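You operate a simulated robot arm through the tools that you are given. There is no shell and no other tool.

Carry out the task below with a simulated robot arm. There is one attempt and no reset: what you move stays moved.

## Task
Put things in order on the top of the cream table. At the end: the white block (marked "TANK") stands where the blue roll stood; the white small carton (marked "PLASTERS") from the top of the cream table stands where the yellow sponge stood; the blue roll stands where the white small carton stood; the yellow sponge stands on top of the grey block; whatever was shut is shut again. Leave all else as you found it, and nothing knocked over.

It is judged by the outcome, as a careful person would: the job done as asked, and still so three seconds after it is handed in. It fails if anything else is knocked over, pushed out of place, dropped, spilled or broken.

## Robot
A 6-joint arm with a two-finger parallel gripper, fixed in place. Base frame: the origin is at the foot of the arm, x ahead of it, y to its left, z up; the work surface is at about z = 74. Readings come in cm, degrees, newtons and seconds.
With the tool pointing down near the work surface it reaches from about 26 to 68 cm from the base axis. Its first joint turns from -66.0 to 66.0 degrees. Payload 2.9 kg.
The tool frame sits at the grasp point between the pads (the TCP): z along the fingers, y along the line on which they close. The tips reach 3 cm beyond it. The gripper opens to 11 cm. The fingers are 2 cm wide and 1 cm thick; the gripper's body (4.8 by 11.2 cm) begins 5.5 cm behind the TCP.
Orientation is told as [roll, pitch, yaw] about the base's x, y, z axes, in that order, counted from this pose: with the fingers straight down and closing along the base's y, the tool's x points along the base's -x, its y along +y and its z along -z.

## Interface
- The arm moves only by the tool apply_moves. Its argument "motion" is a list that holds one entry, the list of rows, each a list of 7 numbers: the shift along the tool's x, y, z in units of 400 mm (1.0 is 400 mm), then the turn, a rotation vector about the tool's x, y, z in units of 120 degrees (1.0 is 120 degrees), then the finger opening in cm, from 0 to 11. In form: [[[tx, ty, tz, rx, ry, rz, hand], ...]]. A call has 1 to 20 rows; each row is the pose to reach, as a shift and turn from the pose commanded when the call began, along the tool's axes at that moment. A call with a number of a shift or a turn outside -1 to 1 is refused whole. A row lasts 0.2 s, in which the tool goes at most 5 cm and 8.6 degrees; a call with a longer step from one row to the next is refused whole, and so is a gripper value outside its range. Where a pose cannot be reached the arm comes as near as it can. A force on the tool above 40 N (or 10 N above the force at the start of the call, whichever is more), or a blocked arm, ends the call early, and 0.2 s more pass. The fingers move at their own pace (about 10.8 cm/s each) and stop on an object; they squeeze with about 39 N. The grip force told is the motor's: it shows also when the fingers shut on nothing. Time passes only in rows, and 0.2 s behind the last, so rows that repeat a pose let the fingers close. It gives the time, the measured TCP pose, the force on the tool (base axes), the opening and the grip force at its end, in the units of the frame above (readings bear some noise), with the torque about the TCP (base axes, N m) and any sound that the robot's microphone picked up.
- Cameras (640 x 400 px; columns grow to the right, rows downward): "scene" is fixed at [5.78, 41.91, 138.68]; the picture's right is [-0.90, -0.44, 0.00], its down [-0.24, 0.49, -0.84] and it looks along [0.37, -0.76, -0.54] (base axes); focal length 318 px, centre (320, 200). "wrist" rides on the gripper at [7.2, 1.7, -10.3] in the tool frame; the picture's right is [-0.23, 0.97, 0.00], its down [-0.76, -0.18, -0.62] and it looks along [-0.61, -0.14, 0.78] (tool axes); focal length 222 px, centre (320, 200). There is no depth. A picture from a camera that has moved, and an enlarged one, comes with that camera's place and axes in the base frame and with its lens.
- camera(camera): a new picture of that camera. The clock stands still meanwhile.
- enlarge(camera, box): a new picture of the part [left, top, right, bottom] of that camera's present view, enlarged. The clock stands still meanwhile.
- sign_off(): hands the job in; it is judged then, once.

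Nothing tells you positions but the pictures and the camera data. Unless the task says otherwise, let go and move clear before handing in.

The tools are called after "Emit:" as name(argument=value, ...) on one line, values as JSON. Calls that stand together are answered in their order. apply_moves: Moves the arm, as the interface text tells. Its arguments: {"type":"object","properties":{"motion":{"type":"array","items":{"type":"array","items":{"type":"array","items":{"type":"number"}}}}},"required":["motion"]} The other tools are called the same way: camera (camera) takes a picture; enlarge (camera, box) takes an enlarged picture of a part of a camera's view; sign_off () hands the job in.

At the start:

```text
time: 0.0
position: [36.39, -19.22, 104.39]
orientation: [0.0, 0.1, 0.0]
ft_force: [-0.2, -0.1, 1.0]
torque: [0.01, 0.0, -0.03]
grip_width: 11.03
grip_force: 0.2
```

scene: 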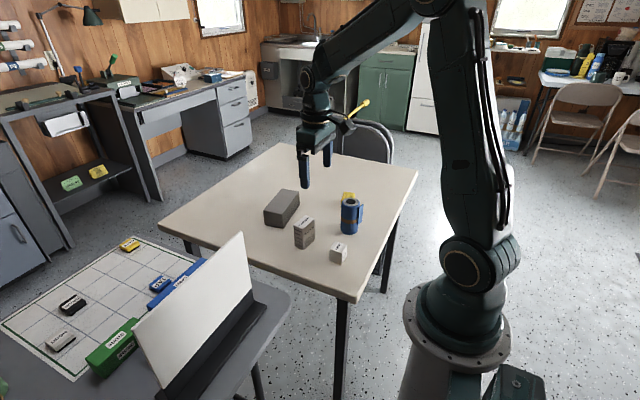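
wrist: 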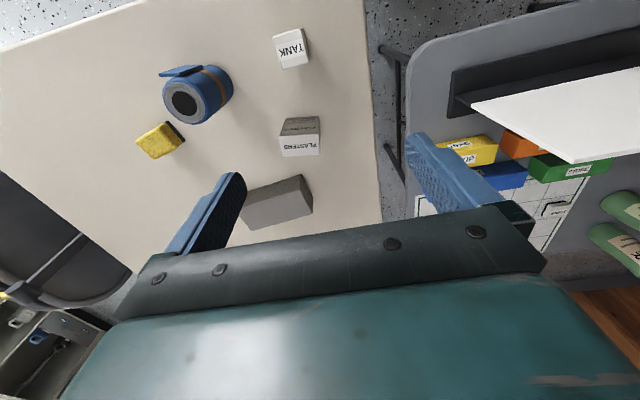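

I see the cream table with a grey block, a PLASTERS carton, a blue roll, a TANK block and a yellow sponge. I'll look closer before moving.

Emit:
enlarge(camera="scene", box=[240, 160, 400, 280])

Emit:
enlarge(camera="wrist", box=[120, 10, 360, 240])

Emit:
enlarge(camera="scene", box=[0, 220, 300, 400])

```text
3.33 times, centred on (320, 220) of scene
camera zoom: at [5.78, 41.91, 138.68], right [-0.9, -0.44, 0.0], down [-0.24, 0.49, -0.84], along [0.37, -0.76, -0.54], focal length 1060 px, centre (320, 133)
```

zoom: 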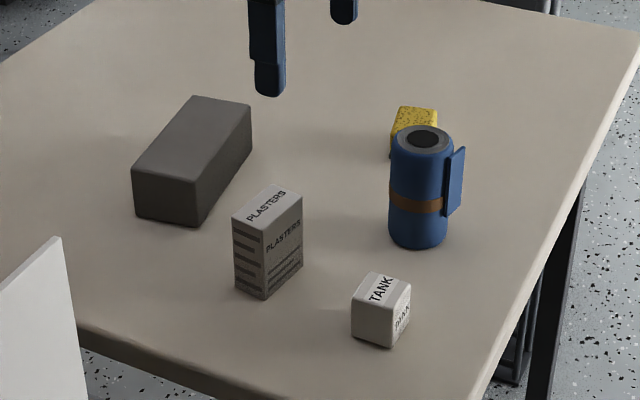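

```text
1.74 times, centred on (240, 125) of wrist
camera zoom: at [29.26, -17.56, 114.54], right [0.23, 0.97, 0.0], down [0.76, -0.18, 0.62], along [0.61, -0.14, -0.78], focal length 386 px, centre (459, 330)
```

zoom: 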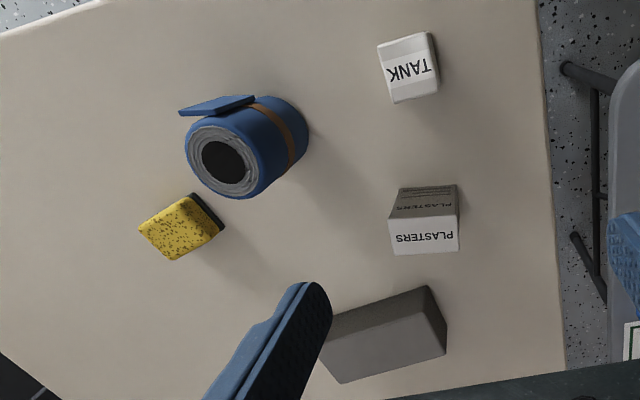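

```text
2.13 times, centred on (150, 310) of scene
camera zoom: at [5.78, 41.91, 138.68], right [-0.9, -0.44, 0.0], down [-0.24, 0.49, -0.84], along [0.37, -0.76, -0.54], focal length 678 px, centre (683, -35)
```

zoom: 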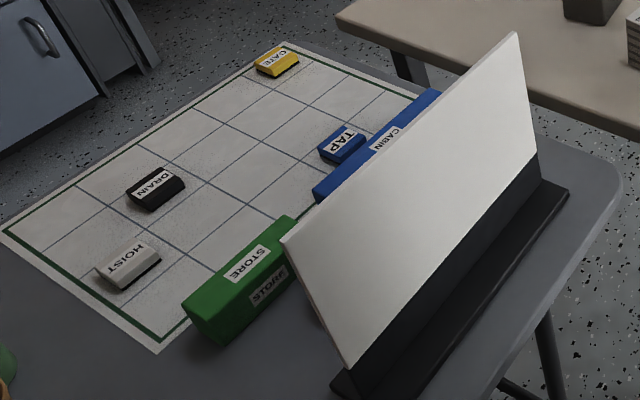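

The wrist and scene views agree on rough positions: TANK (31,-22), PLASTERS (43,-24) about 8 tall, roll (33,-36) about 11 tall, sponge (38,-48), grey block (56,-33). I'll move above them for a better look.

Emit:
apply_moves(motion=[[[-0.0625, -0.08, -0.025, 0, 0, 0, 11], [-0.125, -0.16, -0.05, 0, 0, 0, 11], [-0.1875, -0.24, -0.075, 0, 0, 0, 11], [-0.25, -0.325, -0.1, 0, 0, 0, 11], [-0.25, -0.325, -0.1, 0, 0, 0, 11]]])

Emit:
camera(camera="wrist")

Emit:
camera(camera="scene")

```text
time: 1.2
position: [46.53, -32.52, 108.41]
orientation: [0.1, 0.0, 0.0]
ft_force: [-0.2, -0.2, -0.2]
torque: [0.0, 0.03, -0.03]
grip_width: 10.98
grip_force: 0.0
```

```text
taken
camera wrist: at [39.4, -30.84, 118.79], right [0.23, 0.97, 0.0], down [0.76, -0.18, 0.62], along [0.61, -0.14, -0.78], focal length 222 px, centre (320, 200)
```

wrist: 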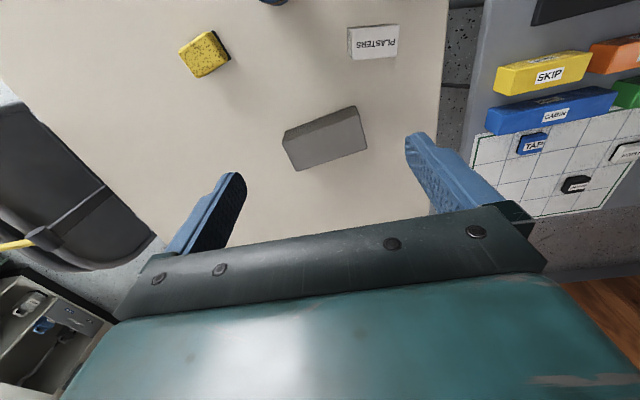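

```text
taken
```

scene: 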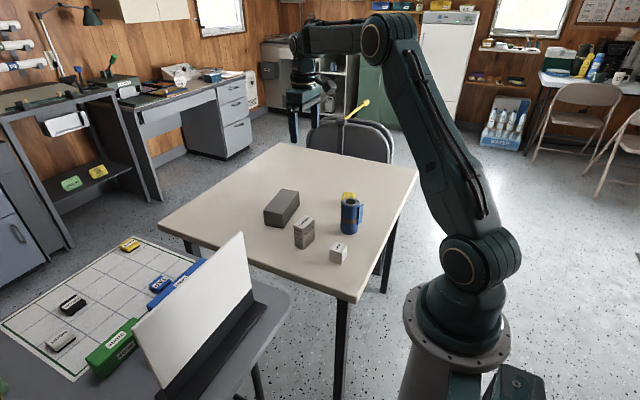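

Emit:
enlarge(camera="wrist", box=[160, 0, 420, 180])

Emit:
enlarge(camera="scene", box=[250, 170, 380, 275])

Emit:
enlarge(camera="scene", box=[325, 180, 375, 242])

```text
2.22 times, centred on (290, 90) of wrist
camera zoom: at [39.4, -30.84, 118.79], right [0.23, 0.97, 0.0], down [0.76, -0.18, 0.62], along [0.61, -0.14, -0.78], focal length 494 px, centre (387, 444)
```

zoom: 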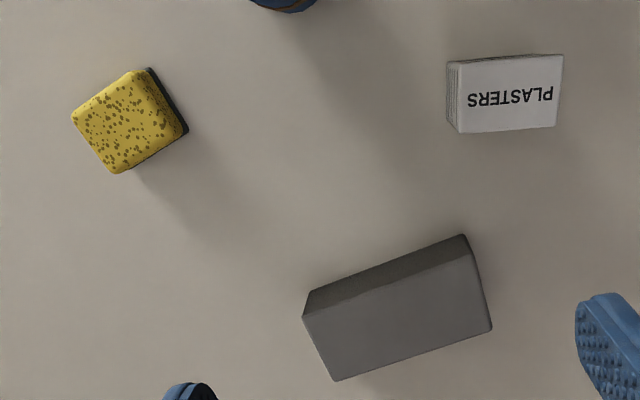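

```text
3.81 times, centred on (315, 222) of scene
camera zoom: at [5.78, 41.91, 138.68], right [-0.9, -0.44, 0.0], down [-0.24, 0.49, -0.84], along [0.37, -0.76, -0.54], focal length 1211 px, centre (339, 114)
```

zoom: 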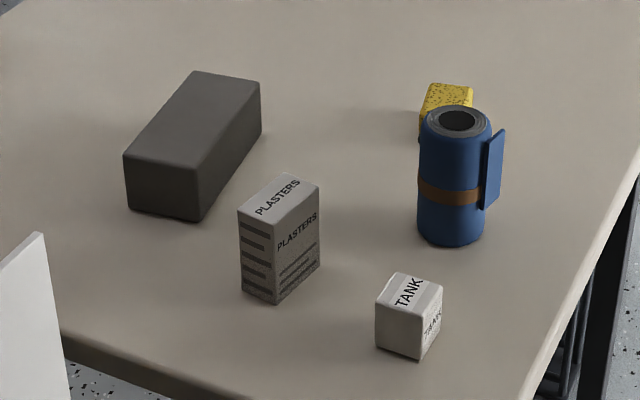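

```text
6.45 times, centred on (350, 211) of scene
camera zoom: at [5.78, 41.91, 138.68], right [-0.9, -0.44, 0.0], down [-0.24, 0.49, -0.84], along [0.37, -0.76, -0.54], focal length 2051 px, centre (126, 129)
```

zoom: 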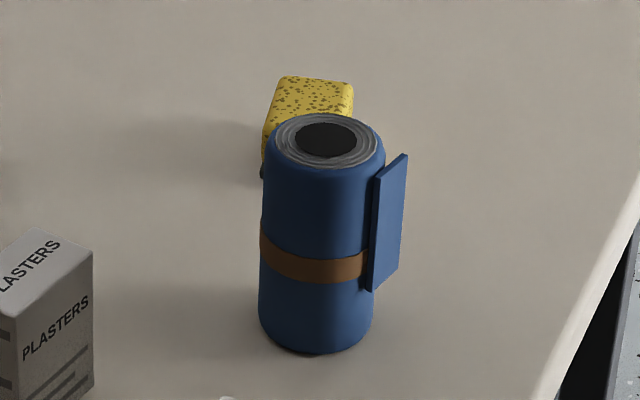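

The sponge (about 4×6, 4 tall) sits at (39.1,-49.3) with its long axis turned about 13°. The grey block's top is centred near (57,-34) at z≈79.5. Next I go above the sponge.

Emit:
apply_moves(motion=[[[0.037, -0.084, 0.052, 0, 0, -0.022, 11], [0.074, -0.168, 0.104, 0, 0, -0.044, 11], [0.111, -0.252, 0.156, 0, 0, -0.066, 11], [0.148, -0.336, 0.208, 0, 0, -0.088, 11], [0.1845, -0.42, 0.26, 0, 0, -0.108, 11], [0.1845, -0.42, 0.26, 0, 0, -0.108, 11], [0.1845, -0.42, 0.26, 0, 0, -0.108, 11]]])

Emit:
camera(camera="wrist")

```text
time: 2.8
position: [38.86, -49.07, 98.24]
orientation: [0.0, 0.0, 13.0]
ft_force: [0.1, 0.3, 0.8]
torque: [-0.01, 0.01, 0.02]
grip_width: 11.0
grip_force: 0.1
```

```text
taken
camera wrist: at [31.48, -49.09, 108.49], right [0.0, 1.0, 0.0], down [0.78, 0.0, 0.62], along [0.62, 0.0, -0.78], focal length 222 px, centre (320, 200)
```

wrist: 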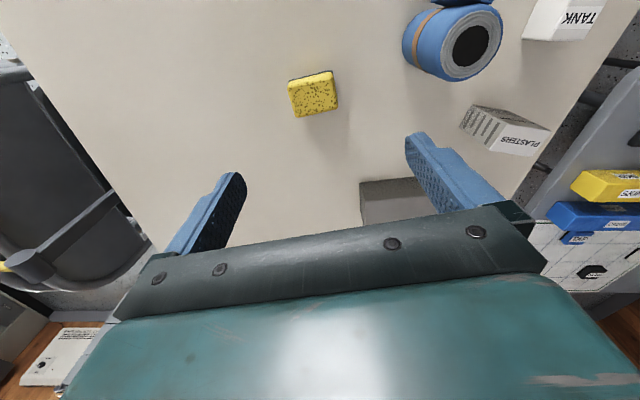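

The sponge is in view between the fingers' line. I'll enlarge it to refine its pose.

Emit:
enlarge(camera="wrist", box=[250, 40, 378, 140])

Emit:
enlarge(camera="wrist", box=[380, 0, 620, 180])

```text
4.00 times, centred on (314, 90) of wrist
camera zoom: at [31.48, -49.09, 108.49], right [0.0, 1.0, 0.0], down [0.78, 0.0, 0.62], along [0.62, 0.0, -0.78], focal length 888 px, centre (344, 640)
```

zoom: 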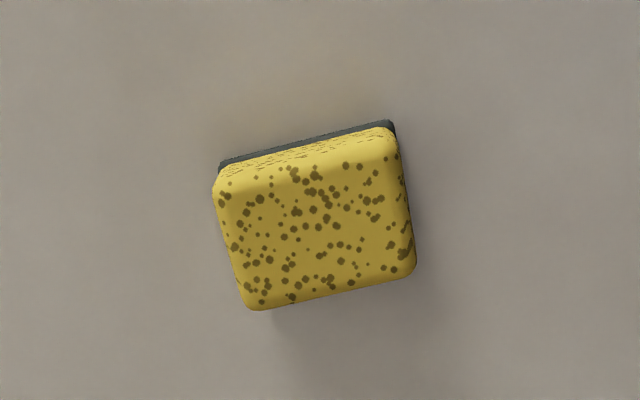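

```text
2.22 times, centred on (500, 90) of wrist
camera zoom: at [31.48, -49.09, 108.49], right [0.0, 1.0, 0.0], down [0.78, 0.0, 0.62], along [0.62, 0.0, -0.78], focal length 494 px, centre (-80, 444)
```

zoom: 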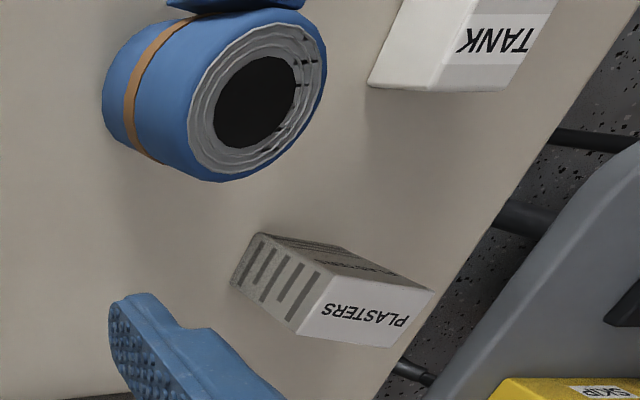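

The sponge centre refines to (39.1,-49.8), top at about z=78. I'll lower and close on its long ends.

Emit:
apply_moves(motion=[[[-0.001, -0.018, 0.11, 0, 0, 0, 11], [-0.001, -0.018, 0.22, 0, 0, 0, 11], [-0.001, -0.018, 0.32, 0, 0, 0, 11], [-0.001, -0.018, 0.42, 0, 0, 0, 11], [-0.001, -0.018, 0.48, 0, 0, 0, 11], [-0.001, -0.018, 0.51, 0, 0, 0, 11], [-0.001, -0.018, 0.51, 0, 0, 0, 11]]])

Emit:
camera(camera="wrist")

Emit:
enlarge(camera="scene", box=[250, 130, 410, 250])

```text
time: 4.4
position: [39.14, -49.7, 77.52]
orientation: [0.1, 0.0, 13.0]
ft_force: [1.2, -0.6, 0.1]
torque: [0.03, -0.03, 0.0]
grip_width: 10.98
grip_force: 0.1
```

```text
taken
camera wrist: at [31.85, -49.68, 87.81], right [0.0, 1.0, 0.0], down [0.78, 0.0, 0.62], along [0.62, 0.0, -0.78], focal length 222 px, centre (320, 200)
```

wrist: 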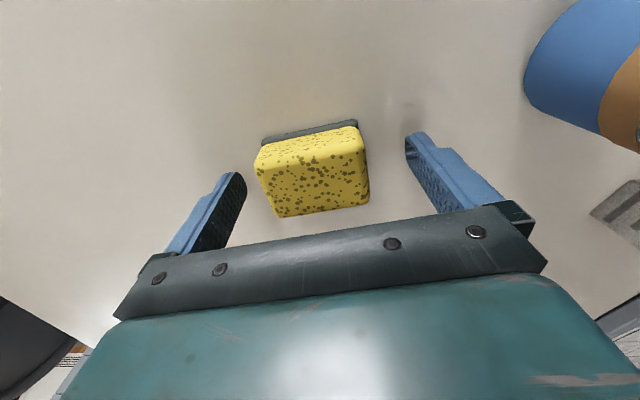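

```text
3.33 times, centred on (330, 190) of scene
camera zoom: at [5.78, 41.91, 138.68], right [-0.9, -0.44, 0.0], down [-0.24, 0.49, -0.84], along [0.37, -0.76, -0.54], focal length 1060 px, centre (287, 233)
```

zoom: 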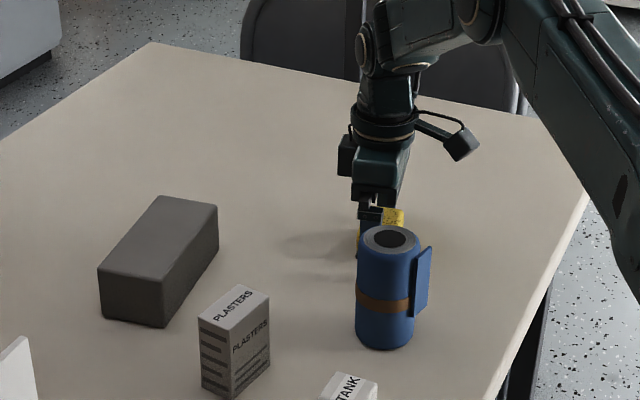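

The fingers straddle the sponge cleanly. Closing now.

Emit:
apply_moves(motion=[[[0, 0, 0, 0, 0, 0, 6], [0, 0, 0, 0, 0, 0, 4], [0, 0, 0, 0, 0, 0, 4], [0, 0, 0, 0, 0, 0, 4], [0, 0, 0, 0, 0, 0, 4]]])

Emit:
camera(camera="wrist")

```text
time: 5.6
position: [39.13, -49.74, 77.48]
orientation: [0.0, 0.0, 13.0]
ft_force: [1.2, 0.4, -0.2]
torque: [-0.04, -0.01, 0.01]
grip_width: 6.1
grip_force: 39.3
```

```text
taken
camera wrist: at [31.86, -49.68, 87.84], right [0.0, 1.0, 0.0], down [0.78, 0.0, 0.62], along [0.62, 0.0, -0.78], focal length 222 px, centre (320, 200)
```

wrist: 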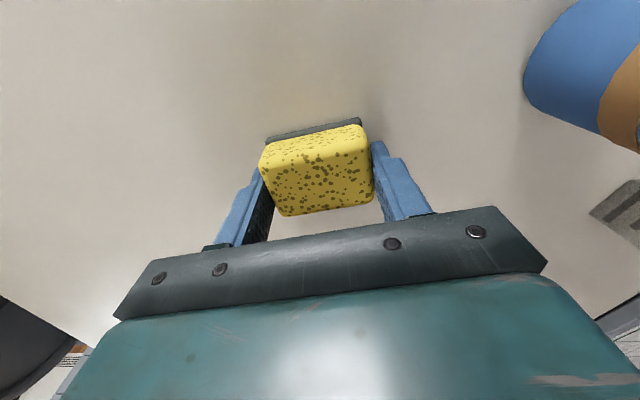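

The sponge is gripped (6.1 cm). Its underside is about 3.5 below the TCP; I'll lift it and carry it above the grey block.

Emit:
apply_moves(motion=[[[0, 0, -0.03, 0, 0, 0, 4], [0, 0, -0.12, 0, 0, 0, 4], [0, 0, -0.22, 0, 0, 0, 4], [0, 0, -0.3125, 0, 0, 0, 4], [-0.08, 0.047, -0.3125, 0, 0, 0.006, 4], [-0.17, 0.1, -0.3125, 0, 0, 0.012, 4], [-0.26, 0.154, -0.3125, 0, 0, 0.02, 4], [-0.35, 0.208, -0.3125, 0, 0, 0.028, 4], [-0.44, 0.261, -0.3125, 0, 0, 0.035, 4], [-0.5, 0.297, -0.3125, 0, 0, 0.042, 4], [-0.526, 0.312, -0.3125, 0, 0, 0.042, 4], [-0.526, 0.312, -0.3125, 0, 0, 0.042, 4]]])

Emit:
camera(camera="wrist")

Emit:
camera(camera="scene")

```text
time: 8.2
position: [57.16, -32.78, 89.62]
orientation: [0.0, -0.1, 7.9]
ft_force: [0.5, -1.1, -0.5]
torque: [-0.02, -0.03, 0.02]
grip_width: 6.12
grip_force: 39.0
```

```text
taken
camera wrist: at [49.89, -32.09, 100.08], right [0.09, 1.0, 0.0], down [0.78, -0.07, 0.62], along [0.62, -0.06, -0.78], focal length 222 px, centre (320, 200)
```

wrist: 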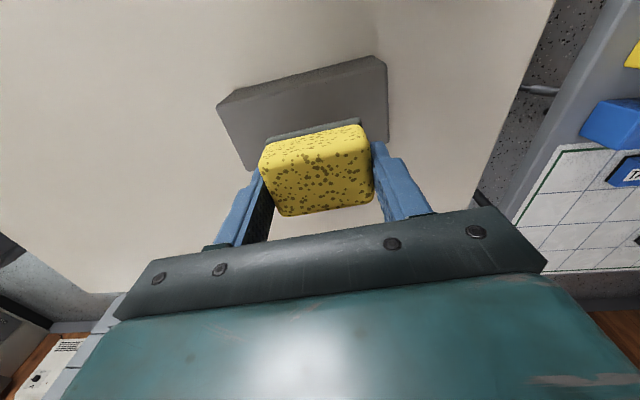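

```text
taken
```

scene: 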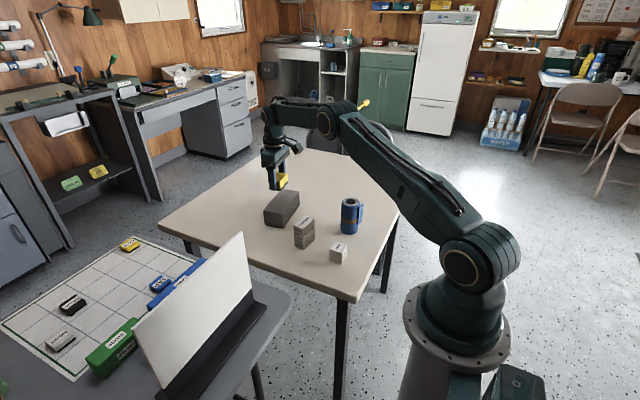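

The sponge hangs over the middle of the block; the block top is at about z≈79.5, so contact should come near TCP z≈83. I'll lower gently.

Emit:
apply_moves(motion=[[[0, 0, 0.04, 0, 0, 0, 4], [0, 0, 0.09, 0, 0, 0, 4], [0, 0, 0.125, 0, 0, 0, 4], [0, 0, 0.145, 0, 0, 0, 4], [0, 0, 0.15, 0, 0, 0, 4], [0, 0, 0.15, 0, 0, 0, 4]]])

Emit:
enlarge(camera="scene", box=[240, 150, 320, 240])

Emit:
camera(camera="wrist")

```text
time: 9.6
position: [56.81, -32.88, 83.77]
orientation: [0.0, 0.0, 7.9]
ft_force: [0.5, 0.3, -0.4]
torque: [-0.03, 0.02, -0.04]
grip_width: 6.12
grip_force: 39.0
```

```text
4.44 times, centred on (280, 195) of scene
camera zoom: at [5.78, 41.91, 138.68], right [-0.9, -0.44, 0.0], down [-0.24, 0.49, -0.84], along [0.37, -0.76, -0.54], focal length 1413 px, centre (498, 222)
```

zoom: 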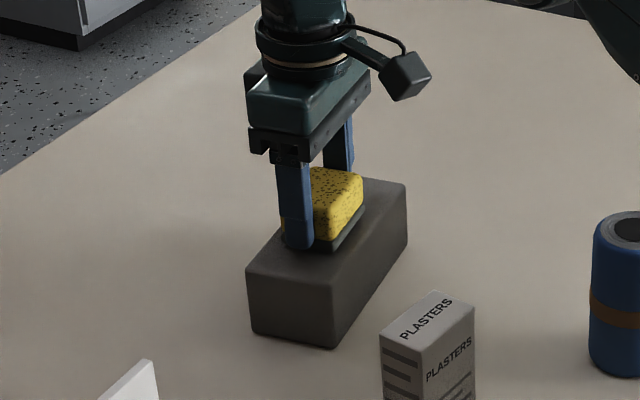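

```text
taken
camera wrist: at [49.64, -32.2, 94.19], right [0.09, 1.0, 0.0], down [0.78, -0.07, 0.62], along [0.62, -0.06, -0.78], focal length 222 px, centre (320, 200)
```

wrist: 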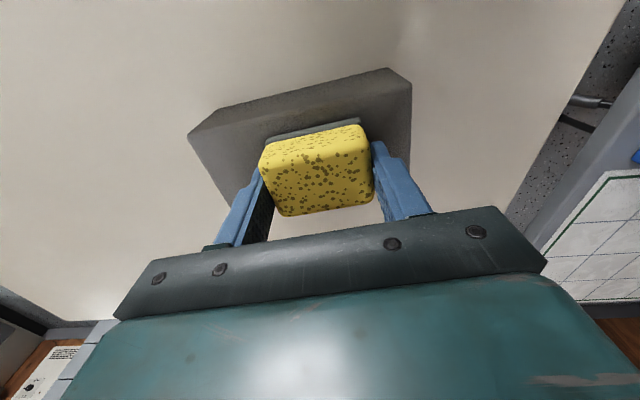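

Just above the block's top and well placed. Stepping down slowly, watching the force.

Emit:
apply_moves(motion=[[[0, 0, 0.005, 0, 0, 0, 4], [0, 0, 0.01, 0, 0, 0, 4], [0, 0, 0.0125, 0, 0, 0, 4], [0, 0, 0.0125, 0, 0, 0, 4]]])

Emit:
enlarge(camera="scene", box=[260, 175, 310, 215])

```text
time: 10.6
position: [57.05, -32.83, 83.61]
orientation: [-0.1, 0.0, 7.9]
ft_force: [-2.9, 0.4, 7.1]
torque: [-0.02, 0.14, 0.0]
grip_width: 6.11
grip_force: 39.5
```

```text
10.00 times, centred on (285, 195) of scene
camera zoom: at [5.76, 41.92, 138.68], right [-0.9, -0.44, 0.0], down [-0.24, 0.49, -0.84], along [0.37, -0.76, -0.54], focal length 3179 px, centre (670, 250)
```

zoom: 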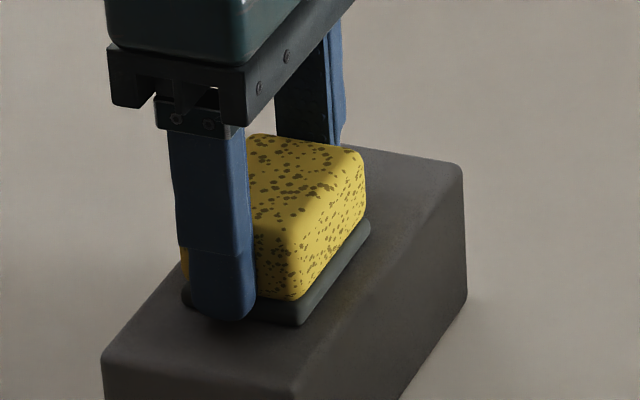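

Contact is made (about 7 N). Releasing and rising straight up.

Emit:
apply_moves(motion=[[[0, 0, 0.01, 0, 0, 0, 7], [0, 0, 0.01, 0, 0, 0, 9], [0, 0, 0.01, 0, 0, 0, 9.5], [0, 0, -0.02, 0, 0, 0, 9.5], [0, 0, -0.08, 0, 0, 0, 9.5], [0, 0, -0.17, 0, 0, 0, 9.5], [0, 0, -0.26, 0, 0, 0, 9.5], [0, 0, -0.26, 0, 0, 0, 9.5]]])

Emit:
camera(camera="wrist")

Emit:
enlarge(camera="scene", box=[240, 150, 400, 270])

```text
time: 12.4
position: [56.84, -32.77, 94.02]
orientation: [0.0, 0.0, 8.0]
ft_force: [0.5, -0.2, -0.5]
torque: [0.0, -0.02, 0.0]
grip_width: 9.48
grip_force: 0.1
```

```text
taken
camera wrist: at [49.62, -32.18, 104.29], right [0.09, 1.0, 0.0], down [0.78, -0.07, 0.62], along [0.62, -0.06, -0.78], focal length 222 px, centre (320, 200)
```

wrist: 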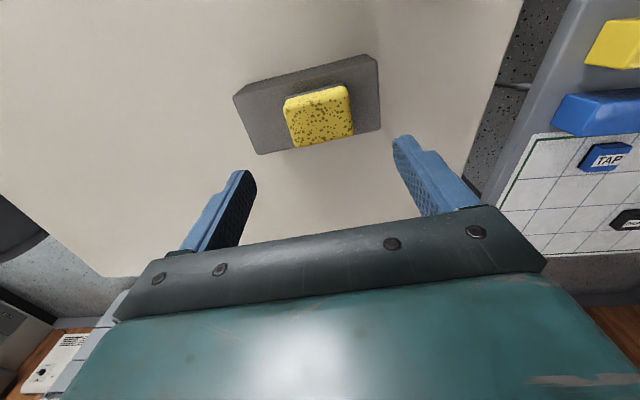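

```text
3.33 times, centred on (320, 210) of scene
camera zoom: at [5.78, 41.91, 138.68], right [-0.9, -0.44, 0.0], down [-0.24, 0.49, -0.84], along [0.37, -0.76, -0.54], focal length 1060 px, centre (320, 167)
```

zoom: 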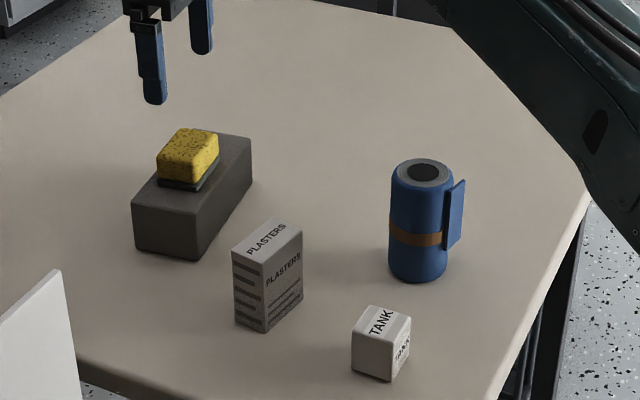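

The sponge rests on the block and the block hasn't moved. Next is the PLASTERS carton at (43.3,-24.0), long axis yawed about -10°; I'll go above it.

Emit:
apply_moves(motion=[[[0.061, 0.053, 0.01, 0, 0, 0.03, 10], [0.122, 0.106, 0.02, 0, 0, 0.06, 10], [0.183, 0.158, 0.03, 0, 0, 0.09, 10], [0.244, 0.211, 0.04, 0, 0, 0.12, 10], [0.305, 0.264, 0.05, 0, 0, 0.154, 10], [0.305, 0.264, 0.05, 0, 0, 0.154, 10], [0.305, 0.264, 0.05, 0, 0, 0.154, 10]]])

Emit:
camera(camera="wrist")

Emit:
enlarge(camera="wrist", box=[210, 0, 530, 200])

```text
time: 14.0
position: [43.2, -24.11, 91.95]
orientation: [-0.1, 0.1, -10.6]
ft_force: [0.1, 0.1, 0.5]
torque: [0.03, -0.01, 0.02]
grip_width: 10.01
grip_force: 0.1
```

```text
taken
camera wrist: at [36.61, -21.06, 102.15], right [0.4, 0.92, 0.0], down [0.72, -0.31, 0.62], along [0.57, -0.25, -0.78], focal length 222 px, centre (320, 200)
```

wrist: 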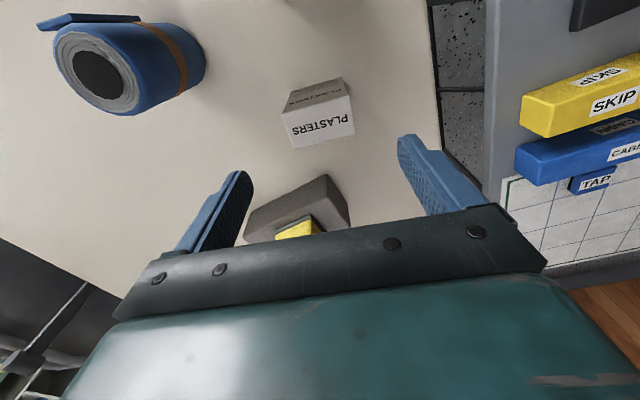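

```text
2.00 times, centred on (370, 100) of wrist
camera zoom: at [36.61, -21.06, 102.15], right [0.4, 0.92, 0.0], down [0.72, -0.31, 0.62], along [0.57, -0.25, -0.78], focal length 444 px, centre (220, 400)
```

zoom: 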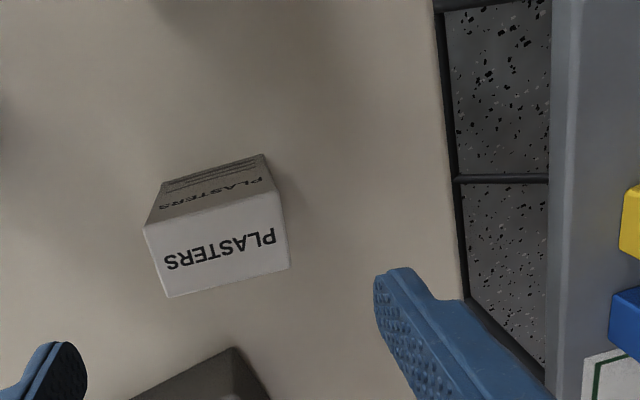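

The carton centre confirms at (43.2,-24.05), matching the TCP. Descending to z=79.

Emit:
apply_moves(motion=[[[0, 0.001, 0.08, 0, 0, 0, 10], [0, 0.001, 0.17, 0, 0, 0, 10], [0, 0.001, 0.25, 0, 0, 0, 10], [0, 0.001, 0.3, 0, 0, 0, 10], [0, 0.001, 0.324, 0, 0, 0, 10], [0, 0.001, 0.324, 0, 0, 0, 10]]])

Emit:
camera(camera="wrist")

```text
time: 15.4
position: [43.32, -24.14, 78.96]
orientation: [0.0, 0.1, -10.6]
ft_force: [-1.4, 0.0, 0.8]
torque: [-0.02, 0.02, 0.02]
grip_width: 10.02
grip_force: 0.1
```

```text
taken
camera wrist: at [36.67, -21.17, 89.25], right [0.4, 0.92, 0.0], down [0.72, -0.31, 0.62], along [0.57, -0.25, -0.78], focal length 222 px, centre (320, 200)
```

wrist: 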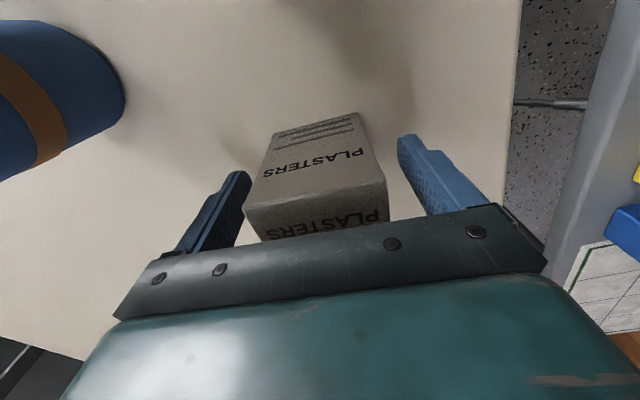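

Fingers straddle the carton; closing.

Emit:
apply_moves(motion=[[[0, 0, 0, 0, 0, 0, 7], [0, 0, 0, 0, 0, 0, 5], [0, 0, 0, 0, 0, 0, 5], [0, 0, 0, 0, 0, 0, 5]]])

Emit:
camera(camera="wrist")

```text
time: 16.4
position: [43.28, -24.17, 78.98]
orientation: [0.0, 0.0, -10.6]
ft_force: [-0.2, 0.2, 0.3]
torque: [-0.01, 0.01, 0.02]
grip_width: 6.14
grip_force: 39.1
```

```text
taken
camera wrist: at [36.66, -21.17, 89.26], right [0.4, 0.92, 0.0], down [0.72, -0.31, 0.62], along [0.57, -0.25, -0.78], focal length 222 px, centre (320, 200)
```

wrist: 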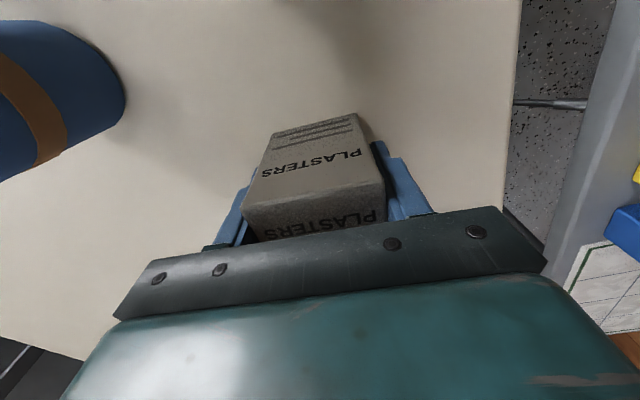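

Gripped (6.1 cm). I'll lift to clear everything and carry it to the sponge's former spot (39.0,-49.8), turning to the sponge's alignment.

Emit:
apply_moves(motion=[[[0, 0, -0.04, 0, 0, 0, 5], [0, 0, -0.13, 0, 0, 0, 5], [0, 0, -0.23, 0, 0, 0, 5], [0, 0, -0.325, 0, 0, 0, 5], [-0.001, -0.06, -0.325, 0, 0, -0.018, 5], [-0.003, -0.15, -0.325, 0, 0, -0.045, 5], [-0.005, -0.25, -0.325, 0, 0, -0.073, 5], [-0.007, -0.35, -0.325, 0, 0, -0.102, 5], [-0.009, -0.45, -0.325, 0, 0, -0.13, 5], [-0.011, -0.55, -0.325, 0, 0, -0.16, 5], [-0.012, -0.62, -0.325, 0, 0, -0.188, 5], [-0.013, -0.65, -0.325, 0, 0, -0.188, 5], [-0.013, -0.65, -0.325, 0, 0, -0.188, 5], [-0.013, -0.65, -0.325, 0, 0, -0.188, 5]]])

Emit:
camera(camera="wrist")

Emit:
camera(camera="scene")

```text
time: 19.4
position: [39.11, -49.7, 91.81]
orientation: [-0.1, 0.1, 12.0]
ft_force: [-1.1, -0.2, -0.9]
torque: [-0.02, 0.03, 0.02]
grip_width: 6.14
grip_force: 38.7
```

```text
taken
camera wrist: at [31.89, -49.54, 102.09], right [0.02, 1.0, 0.0], down [0.78, -0.02, 0.62], along [0.62, -0.01, -0.78], focal length 222 px, centre (320, 200)
```

wrist: 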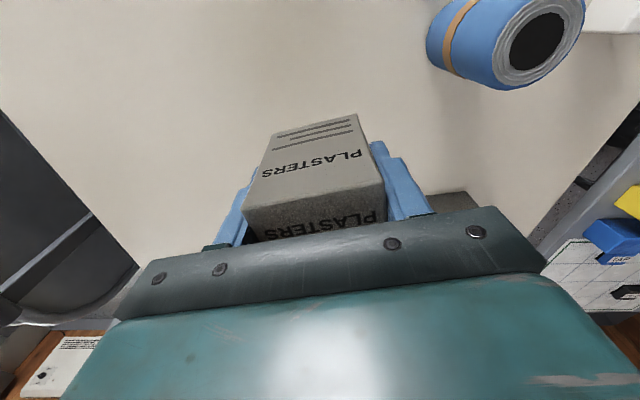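

```text
taken
```

scene: 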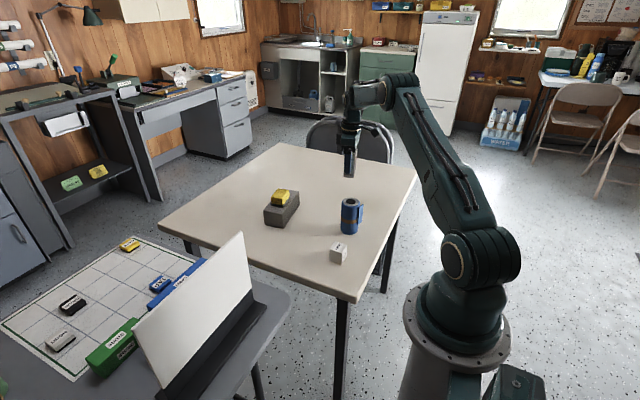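

At (39.1,-49.7), over the sponge's former spot. Lowering to just above the table.

Emit:
apply_moves(motion=[[[0, 0, 0.07, 0, 0, 0, 5], [0, 0, 0.16, 0, 0, 0, 5], [0, 0, 0.24, 0, 0, 0, 5], [0, 0, 0.29, 0, 0, 0, 5], [0, 0, 0.308, 0, 0, 0, 5], [0, 0, 0.315, 0, 0, 0, 5], [0, 0, 0.315, 0, 0, 0, 5]]])

```text
time: 21.0
position: [39.03, -49.66, 79.22]
orientation: [0.0, 0.1, 12.0]
ft_force: [-0.3, -0.1, -0.4]
torque: [0.01, 0.03, 0.03]
grip_width: 6.14
grip_force: 39.4
```

The carton is just above the table with no contact yet. Creeping down to touch.

Emit:
apply_moves(motion=[[[0, 0, 0.0025, 0, 0, 0, 5], [0, 0, 0.005, 0, 0, 0, 5], [0, 0, 0.0065, 0, 0, 0, 5], [0, 0, 0.0065, 0, 0, 0, 5]]])

Emit:
enlarge(camera="scene", box=[320, 150, 390, 240])

```text
time: 22.0
position: [39.25, -49.66, 79.12]
orientation: [0.0, 0.1, 11.9]
ft_force: [0.3, -0.5, 0.2]
torque: [-0.03, 0.0, -0.01]
grip_width: 6.13
grip_force: 38.9
```

```text
4.44 times, centred on (355, 195) of scene
camera zoom: at [5.78, 41.91, 138.68], right [-0.9, -0.44, 0.0], down [-0.24, 0.49, -0.84], along [0.37, -0.76, -0.54], focal length 1413 px, centre (164, 222)
```

zoom: 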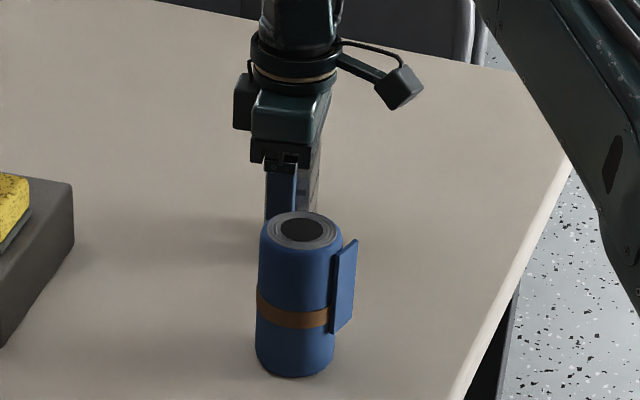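

Emit:
apply_moves(motion=[[[0, 0, 0.0025, 0, 0, 0, 5], [0, 0, 0.005, 0, 0, 0, 5], [0, 0, 0.005, 0, 0, 0, 5]]])

```text
time: 22.8
position: [39.08, -49.68, 78.88]
orientation: [-0.1, -0.1, 12.0]
ft_force: [-2.3, 4.1, 17.1]
torque: [0.37, 0.26, 0.01]
grip_width: 6.12
grip_force: 39.0
```

Contact with the table is felt. I'll ease off a hair, release and rise.

Emit:
apply_moves(motion=[[[0, 0, -0.0015, 0, 0, 0, 5], [0, 0, -0.0015, 0, 0, 0, 7], [0, 0, -0.0015, 0, 0, 0, 9], [0, 0, -0.0015, 0, 0, 0, 10], [0, 0, -0.02, 0, 0, 0, 10], [0, 0, -0.09, 0, 0, 0, 10], [0, 0, -0.19, 0, 0, 0, 10], [0, 0, -0.3, 0, 0, 0, 10], [0, 0, -0.41, 0, 0, 0, 10], [0, 0, -0.41, 0, 0, 0, 10]]])

Emit:
camera(camera="wrist")

Emit:
enlarge(camera="scene", box=[240, 150, 400, 270])

```text
time: 25.0
position: [39.48, -49.7, 95.31]
orientation: [0.0, 0.0, 12.0]
ft_force: [0.7, -0.2, 0.3]
torque: [0.02, 0.01, -0.02]
grip_width: 10.01
grip_force: 0.1
```

```text
taken
camera wrist: at [32.09, -49.48, 105.64], right [0.02, 1.0, 0.0], down [0.78, -0.02, 0.62], along [0.62, -0.01, -0.78], focal length 222 px, centre (320, 200)
```

wrist: 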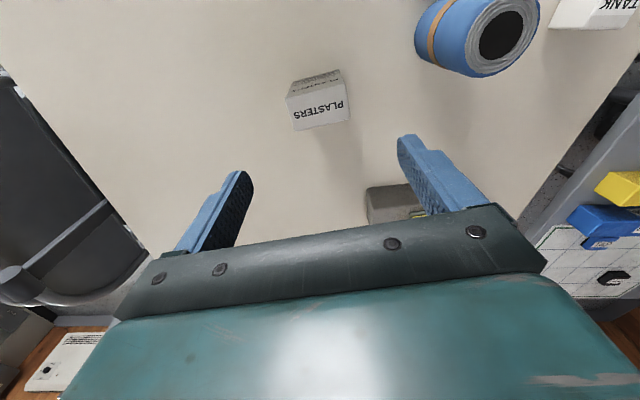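

```text
3.33 times, centred on (320, 210) of scene
camera zoom: at [5.78, 41.91, 138.68], right [-0.9, -0.44, 0.0], down [-0.24, 0.49, -0.84], along [0.37, -0.76, -0.54], focal length 1060 px, centre (320, 167)
```

zoom: 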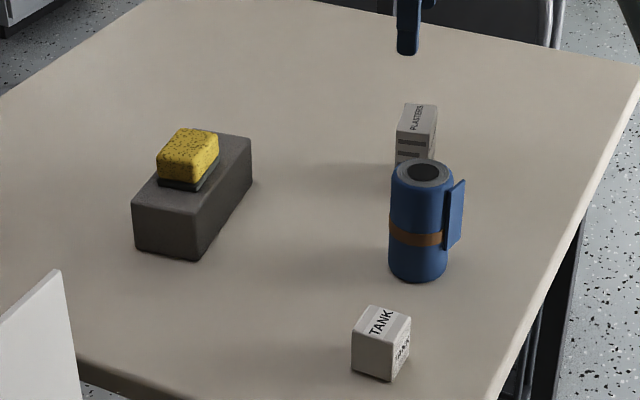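

PLASTERS stands at (38.9,-49.8), as wanted. Now the roll: moving above it at (33.1,-36.2) with yaw about -15° so the fingers close parallel to its flap.

Emit:
apply_moves(motion=[[[0.01, 0.03, -0.075, 0, 0, 0.03, 10], [0.025, 0.1, -0.075, 0, 0, 0.065, 10], [0.04, 0.18, -0.075, 0, 0, 0.105, 10], [0.055, 0.26, -0.075, 0, 0, 0.15, 10], [0.07, 0.32, -0.075, 0, 0, 0.19, 10], [0.081, 0.3625, -0.075, 0, 0, 0.225, 10], [0.081, 0.3625, -0.075, 0, 0, 0.225, 10], [0.081, 0.3625, -0.075, 0, 0, 0.225, 10]]])

Emit:
camera(camera="wrist")

Emit:
enlarge(camera="wrist", box=[240, 20, 400, 160])

Emit:
enlarge(camera="scene", box=[320, 180, 380, 242])

```text
time: 26.8
position: [33.08, -36.03, 98.16]
orientation: [0.0, 0.0, -15.0]
ft_force: [-0.5, 0.2, -0.3]
torque: [0.03, -0.03, -0.03]
grip_width: 10.0
grip_force: 0.0
```

```text
taken
camera wrist: at [26.76, -32.57, 108.45], right [0.47, 0.88, 0.0], down [0.69, -0.37, 0.62], along [0.55, -0.29, -0.78], focal length 222 px, centre (320, 200)
```

wrist: 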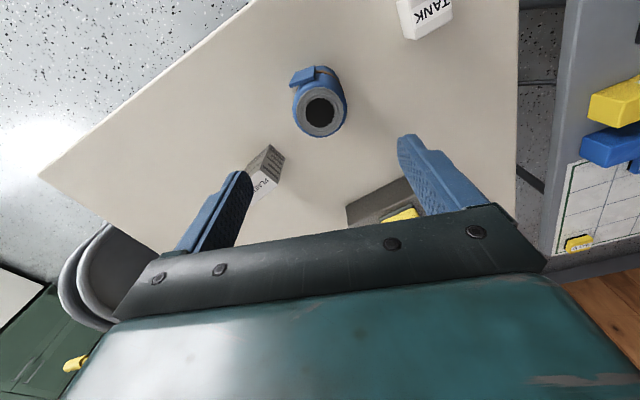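

```text
2.86 times, centred on (320, 90) of wrist
camera zoom: at [26.76, -32.57, 108.45], right [0.47, 0.88, 0.0], down [0.69, -0.37, 0.62], along [0.55, -0.29, -0.78], focal length 635 px, centre (320, 514)
```

zoom: 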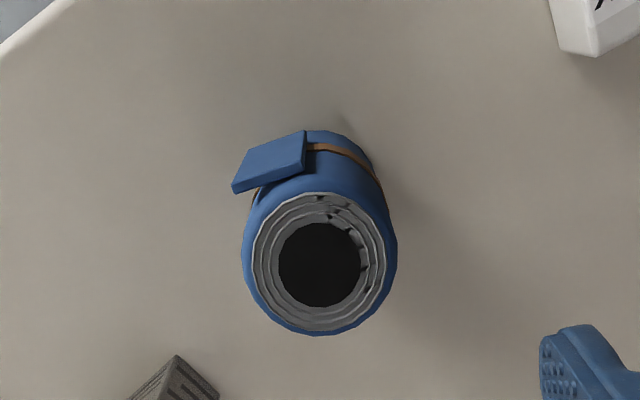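

```text
6.45 times, centred on (350, 211) of scene
camera zoom: at [5.78, 41.91, 138.68], right [-0.9, -0.44, 0.0], down [-0.24, 0.49, -0.84], along [0.37, -0.76, -0.54], focal length 2051 px, centre (126, 129)
```

zoom: 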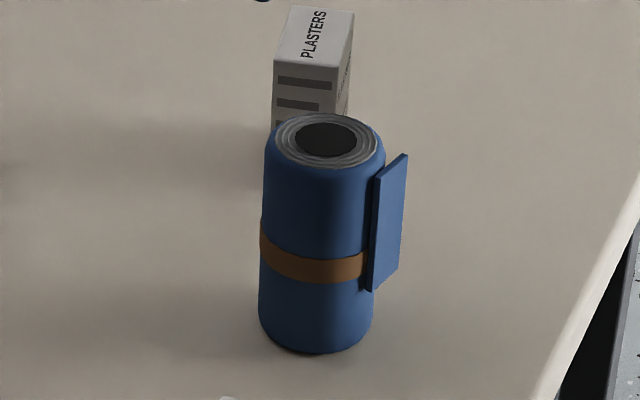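

The roll centre is (33.1,-36.05), radius 2.7, top z≈85; its flap sits on the base side, clear of the finger line. Descending to TCP z=81.

Emit:
apply_moves(motion=[[[0, 0, 0.08, 0, 0, 0, 10], [0, 0, 0.17, 0, 0, 0, 10], [0, 0, 0.26, 0, 0, 0, 10], [0, 0, 0.34, 0, 0, 0, 10], [0, 0, 0.4, 0, 0, 0, 10], [0, 0, 0.429, 0, 0, 0, 10], [0, 0, 0.429, 0, 0, 0, 10]]])

Emit:
camera(camera="wrist")

Emit:
enlarge(camera="scene", box=[310, 160, 390, 242])

```text
time: 28.4
position: [33.08, -36.21, 81.07]
orientation: [0.0, 0.0, -15.0]
ft_force: [0.2, 0.8, 0.2]
torque: [-0.01, -0.03, -0.05]
grip_width: 10.01
grip_force: 0.2
```

```text
taken
camera wrist: at [26.68, -32.77, 91.36], right [0.47, 0.88, 0.0], down [0.69, -0.37, 0.62], along [0.55, -0.29, -0.78], focal length 222 px, centre (320, 200)
```

wrist: 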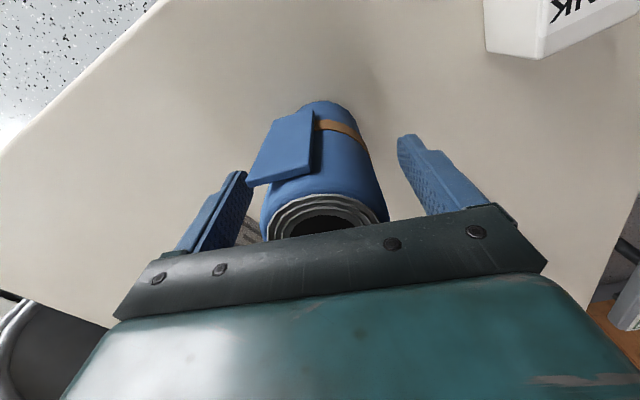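

```text
4.88 times, centred on (350, 201) of scene
camera zoom: at [5.78, 41.91, 138.68], right [-0.9, -0.44, 0.0], down [-0.24, 0.49, -0.84], along [0.37, -0.76, -0.54], focal length 1551 px, centre (174, 195)
```

zoom: 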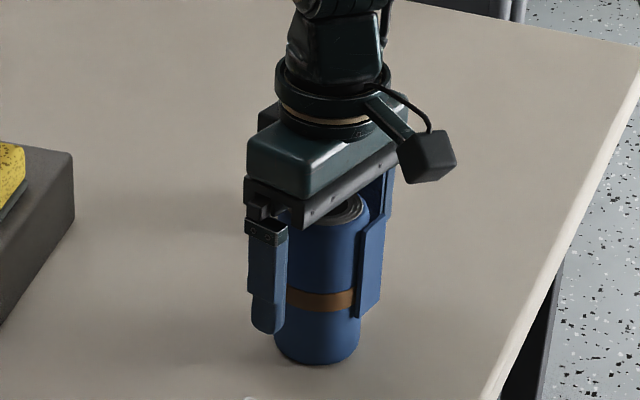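

The fingers straddle the roll and the flap is clear. Closing.

Emit:
apply_moves(motion=[[[0, 0, 0, 0, 0, 0, 7], [0, 0, 0, 0, 0, 0, 4.5], [0, 0, 0, 0, 0, 0, 4.5], [0, 0, 0, 0, 0, 0, 4.5]]])

Emit:
camera(camera="wrist")

```text
time: 29.4
position: [33.06, -36.3, 81.09]
orientation: [0.1, 0.0, -14.9]
ft_force: [0.0, -0.8, -0.4]
torque: [-0.02, -0.01, 0.01]
grip_width: 5.72
grip_force: 38.7
```

```text
taken
camera wrist: at [26.68, -32.76, 91.38], right [0.47, 0.88, 0.0], down [0.69, -0.37, 0.62], along [0.55, -0.29, -0.78], focal length 222 px, centre (320, 200)
```

wrist: 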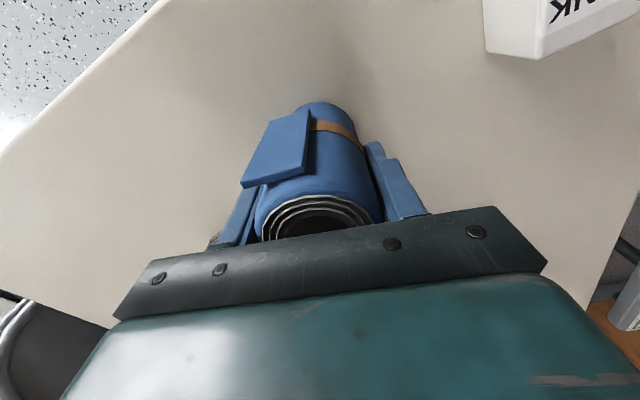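

The roll is held (5.7 cm). Lifting it and carrying it to the carton's former spot (43.2,-24.05).

Emit:
apply_moves(motion=[[[0, 0, -0.02, 0, 0, 0, 4.5], [0, 0, -0.08, 0, 0, 0, 4.5], [0, 0, -0.16, 0, 0, 0, 4.5], [0, 0, -0.2375, 0, 0, 0, 4.5], [-0.02, 0.04, -0.2375, 0, 0, 0, 4.5], [-0.055, 0.12, -0.2375, 0, 0, 0, 4.5], [-0.1, 0.21, -0.2375, 0, 0, 0, 4.5], [-0.14, 0.3, -0.2375, 0, 0, 0, 4.5], [-0.16, 0.35, -0.2375, 0, 0, 0, 4.5], [-0.165, 0.36, -0.2375, 0, 0, 0, 4.5], [-0.165, 0.36, -0.2375, 0, 0, 0, 4.5], [-0.165, 0.36, -0.2375, 0, 0, 0, 4.5]]])

Emit:
camera(camera="wrist")

Emit:
enlarge(camera="scene", box=[240, 130, 400, 270])

```text
time: 32.0
position: [43.01, -24.05, 90.54]
orientation: [0.0, 0.1, -15.0]
ft_force: [-0.7, -0.4, -1.4]
torque: [-0.03, -0.01, -0.01]
grip_width: 5.71
grip_force: 39.9
```

```text
taken
camera wrist: at [36.5, -20.53, 100.89], right [0.47, 0.88, 0.0], down [0.69, -0.37, 0.62], along [0.55, -0.29, -0.78], focal length 222 px, centre (320, 200)
```

wrist: 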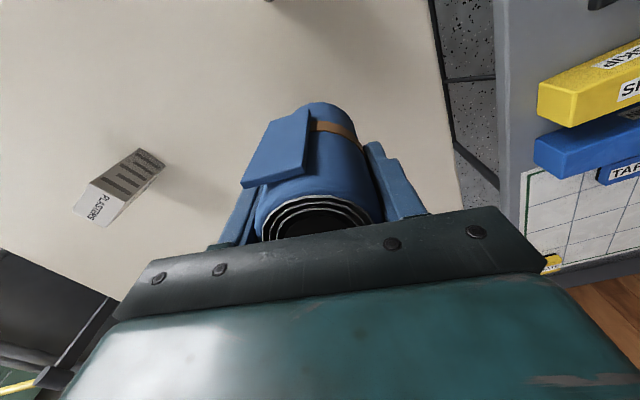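

```text
2.86 times, centred on (320, 200) of scene
camera zoom: at [5.78, 41.91, 138.68], right [-0.9, -0.44, 0.0], down [-0.24, 0.49, -0.84], along [0.37, -0.76, -0.54], focal length 908 px, centre (320, 200)
```

zoom: 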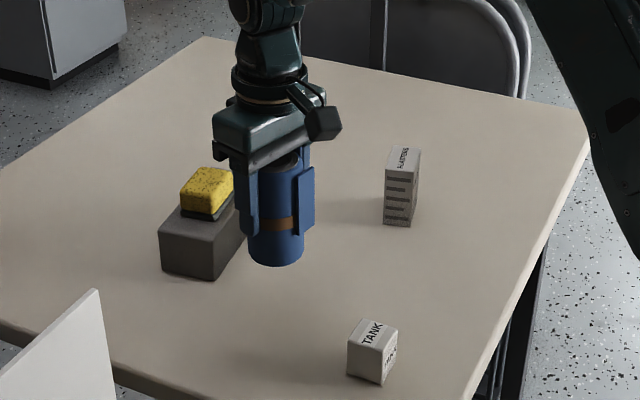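

The roll hangs upright over the target. Lowering to just above the table.

Emit:
apply_moves(motion=[[[-0.003, 0.001, 0.06, 0, 0, 0, 4.5], [-0.003, 0.001, 0.14, 0, 0, 0, 4.5], [-0.003, 0.001, 0.195, 0, 0, 0, 4.5], [-0.003, 0.001, 0.22, 0, 0, 0, 4.5], [-0.003, 0.001, 0.2285, 0, 0, 0, 4.5], [-0.003, 0.001, 0.2285, 0, 0, 0, 4.5]]])

Emit:
apply_moves(motion=[[[0, 0, 0.0025, 0, 0, 0, 4.5], [0, 0, 0.005, 0, 0, 0, 4.5], [0, 0, 0.005, 0, 0, 0, 4.5]]])

```text
time: 33.4
position: [43.12, -24.14, 81.54]
orientation: [0.0, 0.1, -15.0]
ft_force: [0.0, 1.5, -1.7]
torque: [-0.02, -0.01, -0.01]
grip_width: 5.71
grip_force: 39.2
```

```text
time: 34.2
position: [43.19, -24.02, 81.32]
orientation: [0.0, -0.1, -15.1]
ft_force: [-0.7, -1.0, -1.7]
torque: [0.01, -0.03, -0.03]
grip_width: 5.7
grip_force: 39.1
```

No contact yet; creeping further.

Emit:
apply_moves(motion=[[[0, 0, 0.0025, 0, 0, 0, 4.5], [0, 0, 0.004, 0, 0, 0, 4.5], [0, 0, 0.004, 0, 0, 0, 4.5]]])

```text
time: 35.0
position: [43.26, -23.96, 81.0]
orientation: [0.1, 0.0, -15.0]
ft_force: [-0.3, 0.2, -1.0]
torque: [0.0, 0.01, 0.02]
grip_width: 5.7
grip_force: 39.7
```

Emit:
apply_moves(motion=[[[0, 0, 0.002, 0, 0, 0, 4.5], [0, 0, 0.003, 0, 0, 0, 4.5], [0, 0, 0.003, 0, 0, 0, 4.5]]])

Emit:
enlarge(camera="scene", box=[280, 180, 340, 260])

```text
time: 35.8
position: [43.07, -23.89, 81.07]
orientation: [0.0, -0.1, -15.0]
ft_force: [-2.4, 1.8, 10.9]
torque: [-0.03, 0.23, -0.01]
grip_width: 5.73
grip_force: 39.2
```

```text
5.00 times, centred on (310, 220) of scene
camera zoom: at [5.76, 41.93, 138.68], right [-0.9, -0.44, 0.0], down [-0.24, 0.49, -0.84], along [0.37, -0.76, -0.54], focal length 1589 px, centre (370, 100)
```

zoom: 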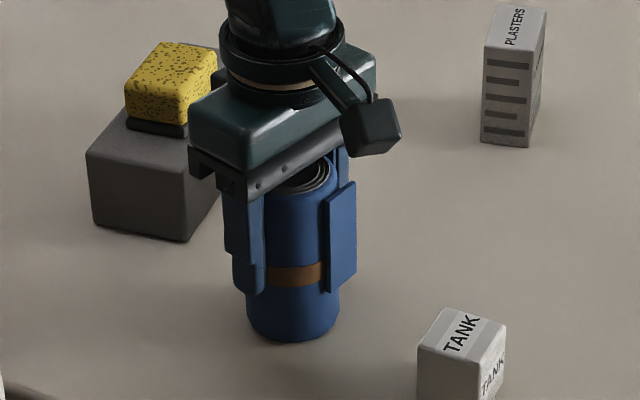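

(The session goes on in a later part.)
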